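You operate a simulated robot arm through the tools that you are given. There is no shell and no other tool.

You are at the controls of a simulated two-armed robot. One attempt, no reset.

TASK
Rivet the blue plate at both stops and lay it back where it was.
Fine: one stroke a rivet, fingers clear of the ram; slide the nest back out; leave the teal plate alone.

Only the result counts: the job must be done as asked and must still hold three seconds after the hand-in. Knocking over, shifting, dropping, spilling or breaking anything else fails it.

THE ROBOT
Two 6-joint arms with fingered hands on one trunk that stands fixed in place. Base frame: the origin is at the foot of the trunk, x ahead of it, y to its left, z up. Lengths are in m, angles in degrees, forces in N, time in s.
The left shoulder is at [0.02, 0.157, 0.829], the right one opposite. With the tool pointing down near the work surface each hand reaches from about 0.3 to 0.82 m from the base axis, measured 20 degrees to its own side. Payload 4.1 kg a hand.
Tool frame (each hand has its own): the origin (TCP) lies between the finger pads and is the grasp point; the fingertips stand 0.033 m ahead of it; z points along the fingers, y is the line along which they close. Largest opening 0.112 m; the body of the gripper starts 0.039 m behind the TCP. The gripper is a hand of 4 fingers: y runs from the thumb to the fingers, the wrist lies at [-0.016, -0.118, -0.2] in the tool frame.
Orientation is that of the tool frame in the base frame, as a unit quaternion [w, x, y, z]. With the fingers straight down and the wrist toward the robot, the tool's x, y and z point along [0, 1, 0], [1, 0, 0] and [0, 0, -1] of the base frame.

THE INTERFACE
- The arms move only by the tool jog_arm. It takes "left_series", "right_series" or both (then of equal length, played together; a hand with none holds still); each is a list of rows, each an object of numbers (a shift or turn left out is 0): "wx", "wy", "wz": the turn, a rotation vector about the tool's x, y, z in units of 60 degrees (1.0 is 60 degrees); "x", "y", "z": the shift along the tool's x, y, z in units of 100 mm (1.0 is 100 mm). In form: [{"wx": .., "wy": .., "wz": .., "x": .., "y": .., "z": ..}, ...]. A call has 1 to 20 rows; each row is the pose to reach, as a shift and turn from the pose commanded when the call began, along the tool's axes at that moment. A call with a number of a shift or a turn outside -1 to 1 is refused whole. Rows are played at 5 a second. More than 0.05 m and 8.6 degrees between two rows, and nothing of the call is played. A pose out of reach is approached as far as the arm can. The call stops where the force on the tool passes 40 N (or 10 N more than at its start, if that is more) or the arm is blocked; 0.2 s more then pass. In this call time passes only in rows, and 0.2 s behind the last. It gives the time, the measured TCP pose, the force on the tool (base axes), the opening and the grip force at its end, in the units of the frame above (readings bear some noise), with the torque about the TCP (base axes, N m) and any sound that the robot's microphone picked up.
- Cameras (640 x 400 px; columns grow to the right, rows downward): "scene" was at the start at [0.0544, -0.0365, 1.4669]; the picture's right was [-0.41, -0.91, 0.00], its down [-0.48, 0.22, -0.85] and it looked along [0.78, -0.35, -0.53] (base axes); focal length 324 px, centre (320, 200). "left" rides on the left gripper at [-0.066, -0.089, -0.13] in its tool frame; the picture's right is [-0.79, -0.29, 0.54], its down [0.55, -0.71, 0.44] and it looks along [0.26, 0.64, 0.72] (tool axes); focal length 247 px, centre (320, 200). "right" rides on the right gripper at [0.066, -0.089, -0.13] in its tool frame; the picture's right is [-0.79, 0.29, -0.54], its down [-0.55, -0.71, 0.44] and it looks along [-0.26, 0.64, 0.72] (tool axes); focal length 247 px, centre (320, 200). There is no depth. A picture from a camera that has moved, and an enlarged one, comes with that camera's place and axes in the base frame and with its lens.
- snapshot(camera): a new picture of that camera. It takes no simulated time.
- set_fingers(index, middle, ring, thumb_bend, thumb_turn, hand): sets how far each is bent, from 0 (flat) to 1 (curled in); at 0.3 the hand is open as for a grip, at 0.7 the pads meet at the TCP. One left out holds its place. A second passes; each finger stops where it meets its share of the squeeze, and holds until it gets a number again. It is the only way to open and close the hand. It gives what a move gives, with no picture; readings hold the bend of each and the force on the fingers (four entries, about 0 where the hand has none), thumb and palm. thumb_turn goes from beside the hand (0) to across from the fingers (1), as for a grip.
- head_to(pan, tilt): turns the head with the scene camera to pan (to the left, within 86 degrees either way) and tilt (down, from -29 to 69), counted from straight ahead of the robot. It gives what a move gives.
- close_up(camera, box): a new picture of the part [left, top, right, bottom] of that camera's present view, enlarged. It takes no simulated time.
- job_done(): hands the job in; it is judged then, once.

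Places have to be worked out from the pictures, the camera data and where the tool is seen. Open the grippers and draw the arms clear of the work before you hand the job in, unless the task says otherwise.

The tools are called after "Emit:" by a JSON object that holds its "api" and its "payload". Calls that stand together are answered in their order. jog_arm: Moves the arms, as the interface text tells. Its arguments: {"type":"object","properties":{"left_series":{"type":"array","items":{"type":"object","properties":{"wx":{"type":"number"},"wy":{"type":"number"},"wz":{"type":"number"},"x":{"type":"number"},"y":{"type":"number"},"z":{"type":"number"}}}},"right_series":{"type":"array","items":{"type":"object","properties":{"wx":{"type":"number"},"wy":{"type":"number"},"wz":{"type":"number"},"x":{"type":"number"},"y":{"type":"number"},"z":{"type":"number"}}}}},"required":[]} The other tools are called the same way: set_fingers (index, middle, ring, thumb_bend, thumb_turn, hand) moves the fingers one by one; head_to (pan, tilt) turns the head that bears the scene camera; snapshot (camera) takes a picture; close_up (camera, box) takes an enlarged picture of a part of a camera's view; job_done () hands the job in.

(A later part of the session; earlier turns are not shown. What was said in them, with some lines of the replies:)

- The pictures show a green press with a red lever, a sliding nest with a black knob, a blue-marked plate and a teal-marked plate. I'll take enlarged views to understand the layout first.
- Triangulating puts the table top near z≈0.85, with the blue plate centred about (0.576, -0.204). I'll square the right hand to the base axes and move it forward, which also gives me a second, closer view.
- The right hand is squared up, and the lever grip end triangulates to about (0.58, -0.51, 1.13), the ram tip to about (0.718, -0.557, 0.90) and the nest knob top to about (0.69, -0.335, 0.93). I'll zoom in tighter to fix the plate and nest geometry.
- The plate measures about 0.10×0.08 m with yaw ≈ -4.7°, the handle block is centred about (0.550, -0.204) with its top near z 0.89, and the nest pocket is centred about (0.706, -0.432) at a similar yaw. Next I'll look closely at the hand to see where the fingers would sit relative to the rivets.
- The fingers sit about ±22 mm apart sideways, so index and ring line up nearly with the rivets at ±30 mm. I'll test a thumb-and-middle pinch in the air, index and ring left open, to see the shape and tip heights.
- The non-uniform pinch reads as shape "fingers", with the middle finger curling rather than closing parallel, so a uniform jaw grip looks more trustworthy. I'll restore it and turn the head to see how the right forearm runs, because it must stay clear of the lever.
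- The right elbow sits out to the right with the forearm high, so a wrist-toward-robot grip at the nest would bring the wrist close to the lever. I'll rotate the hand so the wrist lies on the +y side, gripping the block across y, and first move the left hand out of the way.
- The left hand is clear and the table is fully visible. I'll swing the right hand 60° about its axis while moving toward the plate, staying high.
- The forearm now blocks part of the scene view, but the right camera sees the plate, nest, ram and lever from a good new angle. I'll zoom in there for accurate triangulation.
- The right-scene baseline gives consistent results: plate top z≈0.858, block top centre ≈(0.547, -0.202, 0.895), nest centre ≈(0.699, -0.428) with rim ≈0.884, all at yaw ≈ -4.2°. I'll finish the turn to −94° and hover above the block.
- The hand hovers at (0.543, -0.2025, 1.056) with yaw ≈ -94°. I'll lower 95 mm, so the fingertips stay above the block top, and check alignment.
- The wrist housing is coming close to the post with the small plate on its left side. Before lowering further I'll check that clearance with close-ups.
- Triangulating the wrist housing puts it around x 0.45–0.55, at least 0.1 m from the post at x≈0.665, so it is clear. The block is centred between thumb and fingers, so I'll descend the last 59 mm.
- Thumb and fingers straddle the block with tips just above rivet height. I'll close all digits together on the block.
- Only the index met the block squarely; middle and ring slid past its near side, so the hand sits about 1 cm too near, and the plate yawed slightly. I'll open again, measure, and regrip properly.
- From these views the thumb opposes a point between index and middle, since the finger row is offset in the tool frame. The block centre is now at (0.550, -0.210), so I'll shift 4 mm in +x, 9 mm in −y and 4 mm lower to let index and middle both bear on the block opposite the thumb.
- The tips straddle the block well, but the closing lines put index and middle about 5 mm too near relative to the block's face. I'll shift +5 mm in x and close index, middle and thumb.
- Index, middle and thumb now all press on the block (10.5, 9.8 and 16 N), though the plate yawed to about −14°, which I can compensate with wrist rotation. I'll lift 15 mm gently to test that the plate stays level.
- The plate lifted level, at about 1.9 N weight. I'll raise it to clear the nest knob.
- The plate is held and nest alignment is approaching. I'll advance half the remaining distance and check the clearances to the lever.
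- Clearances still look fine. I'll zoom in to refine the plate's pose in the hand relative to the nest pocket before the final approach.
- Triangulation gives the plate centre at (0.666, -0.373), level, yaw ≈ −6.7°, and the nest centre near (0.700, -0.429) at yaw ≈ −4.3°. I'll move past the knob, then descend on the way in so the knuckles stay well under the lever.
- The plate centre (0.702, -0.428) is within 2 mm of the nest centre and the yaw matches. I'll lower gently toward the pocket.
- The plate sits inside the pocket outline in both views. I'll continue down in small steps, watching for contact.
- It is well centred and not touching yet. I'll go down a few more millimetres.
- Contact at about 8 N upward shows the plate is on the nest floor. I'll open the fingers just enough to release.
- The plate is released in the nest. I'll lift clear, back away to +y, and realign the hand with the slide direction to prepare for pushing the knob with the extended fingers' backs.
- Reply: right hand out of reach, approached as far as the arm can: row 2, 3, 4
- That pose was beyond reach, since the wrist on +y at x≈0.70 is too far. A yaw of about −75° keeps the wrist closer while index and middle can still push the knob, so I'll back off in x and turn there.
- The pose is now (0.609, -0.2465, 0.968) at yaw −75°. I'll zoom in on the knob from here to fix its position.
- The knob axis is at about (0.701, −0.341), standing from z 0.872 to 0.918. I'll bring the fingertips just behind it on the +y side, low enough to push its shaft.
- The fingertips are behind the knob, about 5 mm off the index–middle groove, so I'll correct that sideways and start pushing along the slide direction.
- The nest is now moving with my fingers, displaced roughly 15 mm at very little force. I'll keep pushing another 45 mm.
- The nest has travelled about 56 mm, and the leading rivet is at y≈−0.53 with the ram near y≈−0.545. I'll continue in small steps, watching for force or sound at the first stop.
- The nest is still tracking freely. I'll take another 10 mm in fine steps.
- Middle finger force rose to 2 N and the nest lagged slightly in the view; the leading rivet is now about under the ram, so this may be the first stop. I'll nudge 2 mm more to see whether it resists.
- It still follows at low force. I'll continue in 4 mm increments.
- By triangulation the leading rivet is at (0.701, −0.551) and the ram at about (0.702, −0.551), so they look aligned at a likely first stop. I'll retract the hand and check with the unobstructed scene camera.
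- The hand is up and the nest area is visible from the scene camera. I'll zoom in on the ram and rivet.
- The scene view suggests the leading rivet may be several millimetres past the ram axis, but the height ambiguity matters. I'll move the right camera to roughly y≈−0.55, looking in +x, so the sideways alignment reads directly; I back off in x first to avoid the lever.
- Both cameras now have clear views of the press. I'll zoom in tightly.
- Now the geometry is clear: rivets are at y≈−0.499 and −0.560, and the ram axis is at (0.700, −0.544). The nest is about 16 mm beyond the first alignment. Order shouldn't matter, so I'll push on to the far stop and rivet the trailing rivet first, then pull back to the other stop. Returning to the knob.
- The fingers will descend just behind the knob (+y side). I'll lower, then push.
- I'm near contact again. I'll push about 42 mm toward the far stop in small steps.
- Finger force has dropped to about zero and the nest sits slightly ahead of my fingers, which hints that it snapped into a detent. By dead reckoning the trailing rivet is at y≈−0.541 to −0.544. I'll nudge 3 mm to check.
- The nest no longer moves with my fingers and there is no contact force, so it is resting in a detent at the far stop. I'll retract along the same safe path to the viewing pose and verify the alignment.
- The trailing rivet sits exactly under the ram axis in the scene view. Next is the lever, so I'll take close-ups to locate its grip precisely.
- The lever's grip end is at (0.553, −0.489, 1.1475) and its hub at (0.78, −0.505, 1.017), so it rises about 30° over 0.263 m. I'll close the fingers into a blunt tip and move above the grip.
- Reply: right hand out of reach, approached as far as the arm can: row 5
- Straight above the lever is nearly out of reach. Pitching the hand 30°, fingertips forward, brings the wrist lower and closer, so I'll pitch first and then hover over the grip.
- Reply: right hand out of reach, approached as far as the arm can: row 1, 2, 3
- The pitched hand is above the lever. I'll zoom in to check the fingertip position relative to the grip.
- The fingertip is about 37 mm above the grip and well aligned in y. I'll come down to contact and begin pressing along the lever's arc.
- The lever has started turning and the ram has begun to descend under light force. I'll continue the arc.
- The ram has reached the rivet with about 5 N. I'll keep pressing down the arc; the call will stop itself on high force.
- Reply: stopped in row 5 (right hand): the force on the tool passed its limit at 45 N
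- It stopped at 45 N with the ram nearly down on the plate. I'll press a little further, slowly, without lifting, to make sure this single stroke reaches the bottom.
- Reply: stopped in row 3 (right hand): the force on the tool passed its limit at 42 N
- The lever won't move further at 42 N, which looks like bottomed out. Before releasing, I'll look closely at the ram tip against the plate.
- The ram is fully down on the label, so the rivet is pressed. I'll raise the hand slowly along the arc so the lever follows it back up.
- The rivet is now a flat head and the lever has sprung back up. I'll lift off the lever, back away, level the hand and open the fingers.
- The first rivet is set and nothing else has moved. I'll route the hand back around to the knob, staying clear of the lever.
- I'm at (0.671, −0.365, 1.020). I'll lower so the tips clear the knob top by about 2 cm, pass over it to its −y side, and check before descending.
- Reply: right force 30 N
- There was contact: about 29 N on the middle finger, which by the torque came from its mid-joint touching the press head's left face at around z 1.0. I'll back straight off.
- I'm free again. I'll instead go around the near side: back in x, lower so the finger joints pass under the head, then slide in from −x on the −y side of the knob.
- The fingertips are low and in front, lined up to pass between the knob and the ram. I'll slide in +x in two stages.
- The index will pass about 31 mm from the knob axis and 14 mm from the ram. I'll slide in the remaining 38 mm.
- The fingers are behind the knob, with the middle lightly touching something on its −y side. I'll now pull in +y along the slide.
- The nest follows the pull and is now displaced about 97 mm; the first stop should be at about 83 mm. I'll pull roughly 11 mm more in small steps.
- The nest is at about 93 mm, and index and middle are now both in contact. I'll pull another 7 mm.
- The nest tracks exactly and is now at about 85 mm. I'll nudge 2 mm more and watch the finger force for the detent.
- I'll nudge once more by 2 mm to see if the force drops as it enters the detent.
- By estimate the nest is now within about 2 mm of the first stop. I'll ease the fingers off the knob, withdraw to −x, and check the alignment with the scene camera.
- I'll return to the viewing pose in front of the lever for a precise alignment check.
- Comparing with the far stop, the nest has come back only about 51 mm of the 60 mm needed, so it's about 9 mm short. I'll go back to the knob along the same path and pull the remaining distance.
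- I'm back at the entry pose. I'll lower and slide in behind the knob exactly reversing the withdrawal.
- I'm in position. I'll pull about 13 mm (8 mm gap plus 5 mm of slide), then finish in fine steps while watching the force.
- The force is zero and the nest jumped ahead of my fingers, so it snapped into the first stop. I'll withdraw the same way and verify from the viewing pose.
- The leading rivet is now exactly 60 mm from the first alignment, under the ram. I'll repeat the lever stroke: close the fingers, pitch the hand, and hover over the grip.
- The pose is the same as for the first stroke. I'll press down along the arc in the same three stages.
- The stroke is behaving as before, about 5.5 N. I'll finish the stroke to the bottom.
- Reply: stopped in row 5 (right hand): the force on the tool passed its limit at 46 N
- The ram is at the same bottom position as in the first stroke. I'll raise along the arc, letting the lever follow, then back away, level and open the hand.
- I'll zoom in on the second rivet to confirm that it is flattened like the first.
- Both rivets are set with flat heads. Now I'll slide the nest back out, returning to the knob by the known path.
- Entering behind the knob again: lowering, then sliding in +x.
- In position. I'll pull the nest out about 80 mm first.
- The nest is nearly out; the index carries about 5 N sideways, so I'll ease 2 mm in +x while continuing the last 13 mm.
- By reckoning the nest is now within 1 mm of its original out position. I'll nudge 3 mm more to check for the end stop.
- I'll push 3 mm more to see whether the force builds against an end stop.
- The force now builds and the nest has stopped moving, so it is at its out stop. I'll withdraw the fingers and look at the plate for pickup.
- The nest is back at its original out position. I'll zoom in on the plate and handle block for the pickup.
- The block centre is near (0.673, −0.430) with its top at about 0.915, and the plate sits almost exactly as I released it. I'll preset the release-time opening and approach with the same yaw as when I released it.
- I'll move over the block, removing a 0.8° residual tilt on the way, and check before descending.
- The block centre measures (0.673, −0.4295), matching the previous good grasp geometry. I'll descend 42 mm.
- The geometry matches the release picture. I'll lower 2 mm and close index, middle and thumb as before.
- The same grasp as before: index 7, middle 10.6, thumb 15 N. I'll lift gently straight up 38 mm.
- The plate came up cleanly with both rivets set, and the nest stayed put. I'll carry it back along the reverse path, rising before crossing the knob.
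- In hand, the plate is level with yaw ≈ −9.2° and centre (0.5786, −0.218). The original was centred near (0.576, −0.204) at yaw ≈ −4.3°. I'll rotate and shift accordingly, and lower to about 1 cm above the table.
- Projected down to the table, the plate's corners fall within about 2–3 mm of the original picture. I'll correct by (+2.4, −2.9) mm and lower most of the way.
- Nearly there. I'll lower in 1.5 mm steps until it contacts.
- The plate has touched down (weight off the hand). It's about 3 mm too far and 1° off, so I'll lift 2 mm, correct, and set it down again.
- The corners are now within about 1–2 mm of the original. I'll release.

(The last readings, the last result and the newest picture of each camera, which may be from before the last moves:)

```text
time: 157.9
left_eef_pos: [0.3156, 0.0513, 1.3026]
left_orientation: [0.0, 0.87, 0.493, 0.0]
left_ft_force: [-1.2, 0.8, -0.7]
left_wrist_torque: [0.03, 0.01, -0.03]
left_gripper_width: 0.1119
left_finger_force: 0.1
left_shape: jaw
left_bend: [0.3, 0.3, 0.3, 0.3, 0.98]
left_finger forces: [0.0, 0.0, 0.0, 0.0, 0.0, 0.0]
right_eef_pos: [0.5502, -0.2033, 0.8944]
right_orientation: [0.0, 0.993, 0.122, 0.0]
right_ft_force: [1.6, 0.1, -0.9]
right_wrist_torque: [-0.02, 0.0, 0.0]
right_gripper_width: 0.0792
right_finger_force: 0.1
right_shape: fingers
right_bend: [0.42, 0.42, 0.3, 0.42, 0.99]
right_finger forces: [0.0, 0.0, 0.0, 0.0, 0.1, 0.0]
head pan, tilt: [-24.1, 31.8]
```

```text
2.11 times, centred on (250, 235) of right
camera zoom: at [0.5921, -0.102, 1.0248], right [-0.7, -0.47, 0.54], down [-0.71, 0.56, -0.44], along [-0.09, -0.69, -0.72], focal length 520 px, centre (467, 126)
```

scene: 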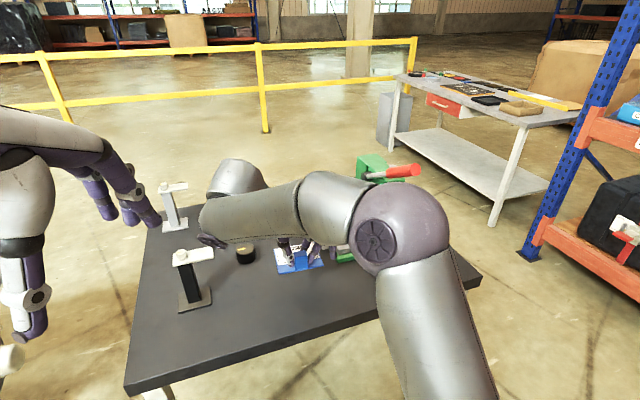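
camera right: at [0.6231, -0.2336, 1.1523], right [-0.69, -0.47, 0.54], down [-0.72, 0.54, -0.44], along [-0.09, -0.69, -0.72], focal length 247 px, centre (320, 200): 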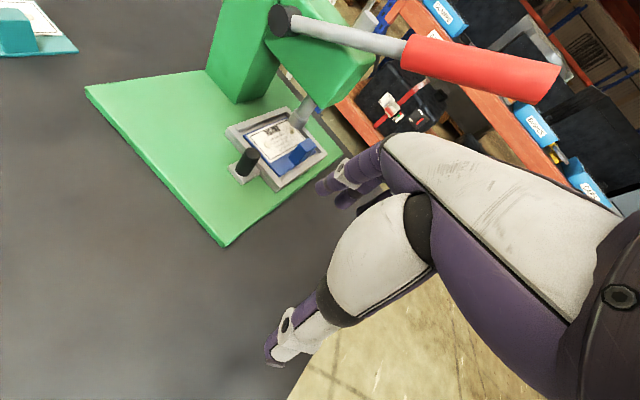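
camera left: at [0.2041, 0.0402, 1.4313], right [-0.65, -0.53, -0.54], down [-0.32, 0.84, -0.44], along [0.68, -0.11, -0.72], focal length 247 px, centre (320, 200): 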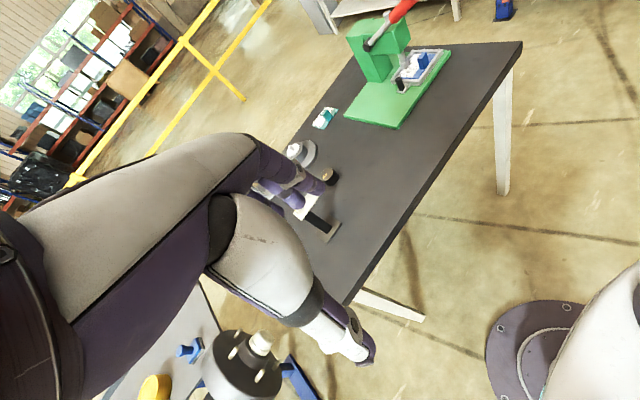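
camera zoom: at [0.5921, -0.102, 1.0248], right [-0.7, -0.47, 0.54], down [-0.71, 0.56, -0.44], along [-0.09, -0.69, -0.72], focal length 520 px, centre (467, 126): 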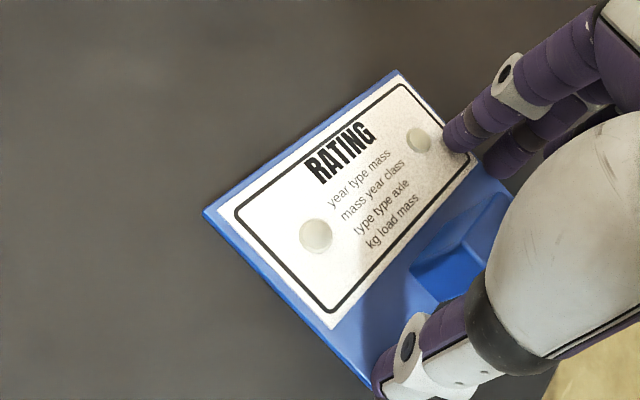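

The plate is down and free. I'll raise the hand straight up and back it off.

Emit:
{"api": "jog_arm", "payload": {"right_series": [{"z": -0.1}, {"z": -0.25}, {"z": -0.45}, {"z": -0.7}, {"z": -1.0}]}}

Emit:
{"api": "jog_arm", "payload": {"right_series": [{"z": -0.25}, {"z": -0.5}, {"z": -0.75}, {"z": -1.0}]}}

Emit:
{"api": "jog_arm", "payload": {"right_series": [{"x": -0.25, "y": 0.1, "z": -0.15, "wz": -0.1}, {"x": -0.5, "y": 0.2, "z": -0.3, "wz": -0.22}, {"x": -0.75, "y": 0.3, "z": -0.4, "wz": -0.34}, {"x": -0.9, "y": 0.45, "z": -0.5, "wz": -0.46}, {"x": -1.0, "y": 0.6, "z": -0.6, "wz": -0.58}]}}

Emit:
{"api": "snapshot", "payload": {"camera": "scene"}}

Emit:
{"api": "close_up", "payload": {"camera": "scene", "box": [264, 272, 328, 312]}}

```text
time: 159.1
left_eef_pos: [0.316, 0.051, 1.3014]
left_orientation: [0.0, 0.871, 0.492, 0.0]
left_ft_force: [0.0, 0.4, -0.5]
left_wrist_torque: [0.01, 0.02, 0.03]
left_gripper_width: 0.1119
left_finger_force: 0.1
left_shape: jaw
left_bend: [0.3, 0.3, 0.3, 0.3, 0.98]
left_finger forces: [0.0, 0.1, 0.0, 0.0, 0.0, 0.1]
right_eef_pos: [0.5484, -0.2038, 0.9937]
right_orientation: [0.0, 0.993, 0.121, 0.0]
right_ft_force: [0.8, 0.1, 0.5]
right_wrist_torque: [0.02, 0.02, -0.03]
right_gripper_width: 0.0794
right_finger_force: 0.1
right_shape: fingers
right_bend: [0.42, 0.42, 0.3, 0.42, 0.99]
right_finger forces: [0.0, 0.0, 0.0, 0.1, 0.0, 0.1]
head pan, tilt: [-24.1, 31.8]
```

```text
time: 160.1
left_eef_pos: [0.3157, 0.0514, 1.302]
left_orientation: [0.0, 0.871, 0.492, 0.0]
left_ft_force: [0.5, -0.4, -0.2]
left_wrist_torque: [0.02, 0.05, 0.01]
left_gripper_width: 0.1117
left_finger_force: 0.2
left_shape: jaw
left_bend: [0.3, 0.3, 0.3, 0.3, 0.98]
left_finger forces: [0.1, 0.0, 0.1, 0.0, 0.1, 0.0]
right_eef_pos: [0.5493, -0.2041, 1.0952]
right_orientation: [0.0, 0.993, 0.121, 0.0]
right_ft_force: [-0.2, -0.6, 0.3]
right_wrist_torque: [0.0, 0.0, 0.0]
right_gripper_width: 0.0793
right_finger_force: 0.0
right_shape: fingers
right_bend: [0.42, 0.42, 0.3, 0.42, 0.99]
right_finger forces: [0.0, 0.1, 0.0, 0.0, 0.0, 0.1]
head pan, tilt: [-24.1, 31.8]
```

```text
time: 161.3
left_eef_pos: [0.3158, 0.0518, 1.3008]
left_orientation: [0.0, 0.871, 0.492, 0.0]
left_ft_force: [0.2, 0.6, 0.3]
left_wrist_torque: [-0.04, 0.01, -0.03]
left_gripper_width: 0.1117
left_finger_force: 0.1
left_shape: jaw
left_bend: [0.3, 0.3, 0.3, 0.3, 0.98]
left_finger forces: [0.1, 0.0, 0.0, 0.0, 0.0, 0.0]
right_eef_pos: [0.4654, -0.2862, 1.1561]
right_orientation: [0.0, 0.91, 0.414, 0.001]
right_ft_force: [-1.0, -0.2, -0.8]
right_wrist_torque: [-0.01, 0.02, -0.02]
right_gripper_width: 0.0792
right_finger_force: 0.0
right_shape: fingers
right_bend: [0.42, 0.42, 0.3, 0.42, 0.99]
right_finger forces: [0.0, 0.0, 0.1, 0.0, 0.0, 0.1]
head pan, tilt: [-24.1, 31.8]
```

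```text
taken
```

scene: 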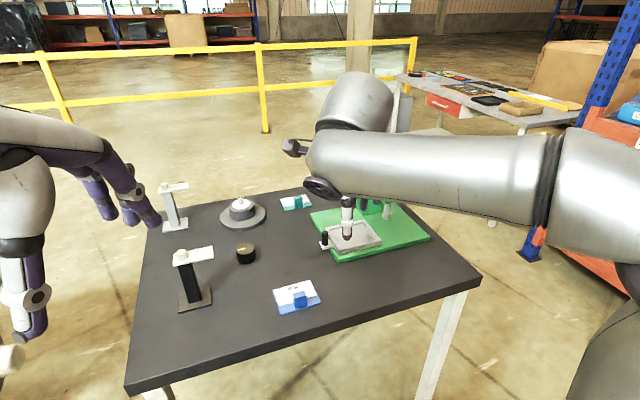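

```text
10.00 times, centred on (296, 292) of scene
camera zoom: at [0.0548, -0.0362, 1.4669], right [-0.41, -0.91, 0.0], down [-0.48, 0.21, -0.85], along [0.78, -0.35, -0.53], focal length 3236 px, centre (560, -720)
```

zoom: 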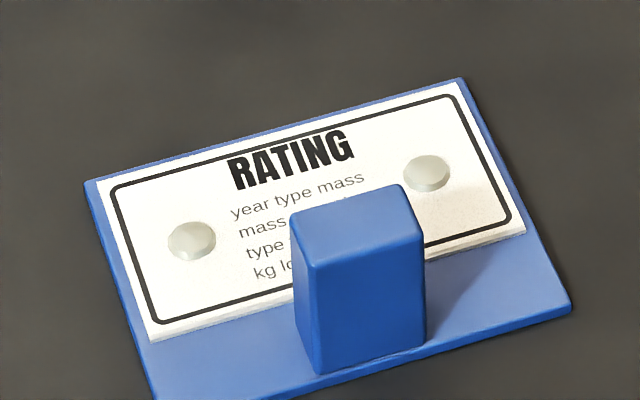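

The plate lies within about 3 mm of its original place with both rivets set. I'll draw the right arm well clear, open the hand, and do a final check.

Emit:
{"api": "jog_arm", "payload": {"right_series": [{"x": -0.19, "y": -0.1, "z": -0.18}, {"x": -0.38, "y": -0.2, "z": -0.35}, {"x": -0.57, "y": -0.3, "z": -0.53}, {"x": -0.75, "y": -0.4, "z": -0.7}]}}

Emit:
{"api": "jog_arm", "payload": {"right_series": [{"x": -0.19, "y": -0.1, "z": -0.18}, {"x": -0.38, "y": -0.2, "z": -0.35}, {"x": -0.57, "y": -0.3, "z": -0.53}, {"x": -0.75, "y": -0.4, "z": -0.7}]}}

Emit:
{"api": "set_fingers", "payload": {"hand": "right", "index": 0.3, "middle": 0.3, "ring": 0.3, "thumb_bend": 0.3}}

Emit:
{"api": "snapshot", "payload": {"camera": "scene"}}

Emit:
{"api": "close_up", "payload": {"camera": "scene", "box": [264, 140, 464, 320]}}

```text
time: 162.3
left_eef_pos: [0.3148, 0.0521, 1.3022]
left_orientation: [0.0, 0.871, 0.492, 0.0]
left_ft_force: [0.1, 0.1, -0.1]
left_wrist_torque: [-0.04, 0.05, 0.01]
left_gripper_width: 0.1114
left_finger_force: 0.1
left_shape: jaw
left_bend: [0.3, 0.3, 0.3, 0.3, 0.98]
left_finger forces: [0.0, 0.0, 0.1, 0.0, 0.1, 0.0]
right_eef_pos: [0.3861, -0.3151, 1.2248]
right_orientation: [-0.001, 0.91, 0.414, -0.001]
right_ft_force: [0.2, 0.1, -0.2]
right_wrist_torque: [0.04, 0.01, 0.01]
right_gripper_width: 0.0795
right_finger_force: 0.0
right_shape: fingers
right_bend: [0.42, 0.42, 0.3, 0.42, 0.99]
right_finger forces: [0.0, 0.2, 0.0, 0.0, 0.0, 0.1]
head pan, tilt: [-24.1, 31.8]
```

```text
time: 163.3
left_eef_pos: [0.3152, 0.0503, 1.3013]
left_orientation: [0.0, 0.871, 0.492, 0.0]
left_ft_force: [0.5, 0.2, 0.5]
left_wrist_torque: [0.0, 0.04, 0.0]
left_gripper_width: 0.1119
left_finger_force: 0.1
left_shape: jaw
left_bend: [0.3, 0.3, 0.3, 0.3, 0.98]
left_finger forces: [0.0, 0.1, 0.0, 0.1, 0.0, 0.1]
right_eef_pos: [0.3076, -0.3465, 1.2929]
right_orientation: [0.0, 0.911, 0.413, 0.0]
right_ft_force: [0.6, 0.7, 0.5]
right_wrist_torque: [-0.01, 0.02, -0.01]
right_gripper_width: 0.0794
right_finger_force: 0.0
right_shape: fingers
right_bend: [0.42, 0.42, 0.3, 0.42, 0.99]
right_finger forces: [0.0, 0.1, 0.0, 0.0, 0.1, 0.1]
head pan, tilt: [-24.1, 31.8]
```

```text
time: 164.3
left_eef_pos: [0.3157, 0.0525, 1.303]
left_orientation: [0.0, 0.87, 0.493, 0.0]
left_ft_force: [-0.1, 1.0, -0.6]
left_wrist_torque: [-0.01, 0.0, 0.0]
left_gripper_width: 0.1118
left_finger_force: 0.0
left_shape: jaw
left_bend: [0.3, 0.3, 0.3, 0.3, 0.98]
left_finger forces: [0.1, 0.1, 0.0, 0.0, 0.0, 0.1]
right_eef_pos: [0.3076, -0.346, 1.2948]
right_orientation: [0.0, 0.911, 0.413, 0.0]
right_ft_force: [0.4, -0.9, 0.2]
right_wrist_torque: [0.02, -0.02, 0.03]
right_gripper_width: 0.1123
right_finger_force: 0.0
right_shape: fingers
right_bend: [0.3, 0.3, 0.3, 0.3, 0.98]
right_finger forces: [0.1, 0.0, 0.0, 0.0, 0.0, 0.1]
head pan, tilt: [-24.1, 31.8]
```

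```text
taken
```

scene: 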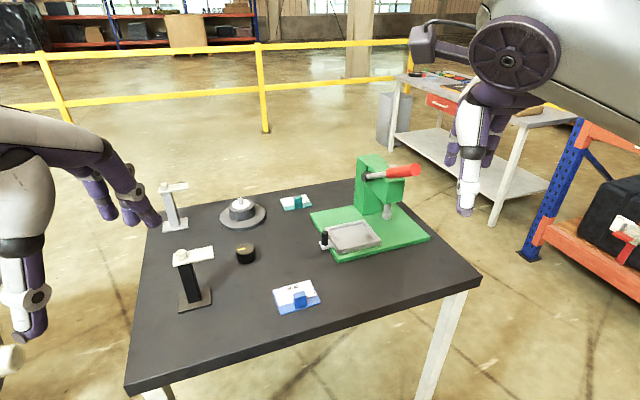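

```text
2.22 times, centred on (364, 230) of scene
camera zoom: at [0.0544, -0.0365, 1.4669], right [-0.41, -0.91, 0.0], down [-0.48, 0.22, -0.85], along [0.78, -0.35, -0.53], focal length 719 px, centre (222, 133)
```

zoom: 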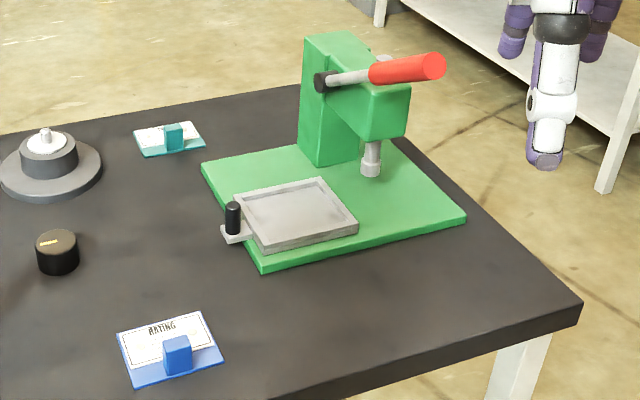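

Everything matches the starting scene. I'll compare the nest closely with the original picture before handing in.

Emit:
{"api": "close_up", "payload": {"camera": "scene", "box": [308, 212, 388, 262]}}

Emit:
{"api": "close_up", "payload": {"camera": "scene", "box": [264, 272, 328, 312]}}

```text
8.00 times, centred on (348, 237) of scene
camera zoom: at [0.0544, -0.0365, 1.4669], right [-0.41, -0.91, 0.0], down [-0.48, 0.22, -0.85], along [0.78, -0.35, -0.53], focal length 2588 px, centre (96, -96)
```

zoom: 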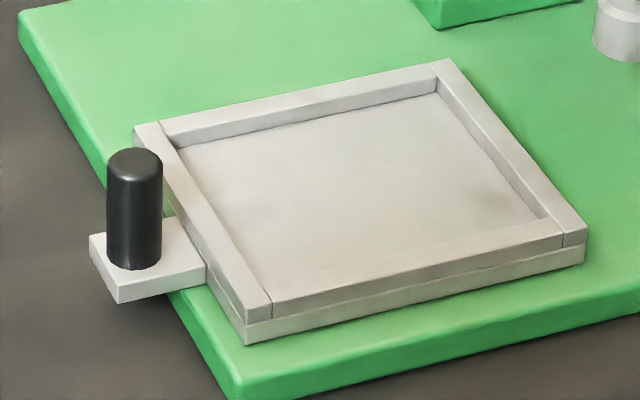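

```text
10.00 times, centred on (296, 292) of scene
camera zoom: at [0.0544, -0.0365, 1.4669], right [-0.41, -0.91, 0.0], down [-0.48, 0.22, -0.85], along [0.78, -0.35, -0.53], focal length 3236 px, centre (560, -720)
```

zoom: 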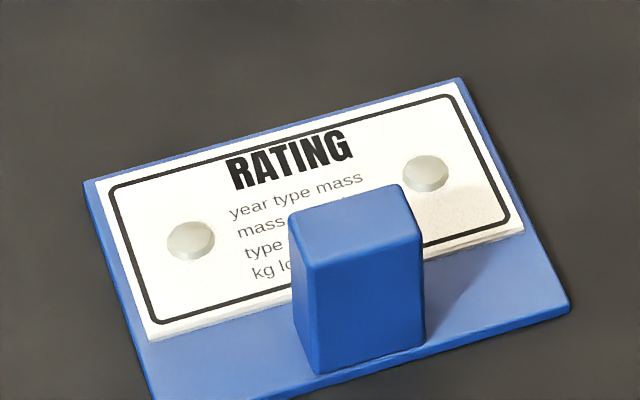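

The nest and press match the first picture. The lever is up, the teal plate is untouched, and the blue plate is back in place with both rivets set flat. Both arms are clear with hands open, so I'm handing in the job.

Emit:
{"api": "job_done", "payload": {}}

```text
The job is handed in.
```

The blue plate is riveted at both stops and back on the table, within about 3 mm of where it started. The job is handed in.

- **Rivets:** each was set with one lever stroke, and both heads look flat in the final pictures. I did the far stop first, then pulled the nest back to the near stop for the second.
- **Fingers and ram:** the hand was on the lever, well away from the ram, during both strokes.
- **Nest:** it is pulled back out to its end stop and matches the first picture.
- **Teal plate and the rest:** I left the teal plate alone, and nothing else on the table looks moved.
- **Accidental contact:** while reaching for the nest knob, a finger pressed the side of the press head at about 29 N. I backed off at once. The pictures show no shift in the press, but that contact was not planned.

Both hands are open and the arms are clear of the work.
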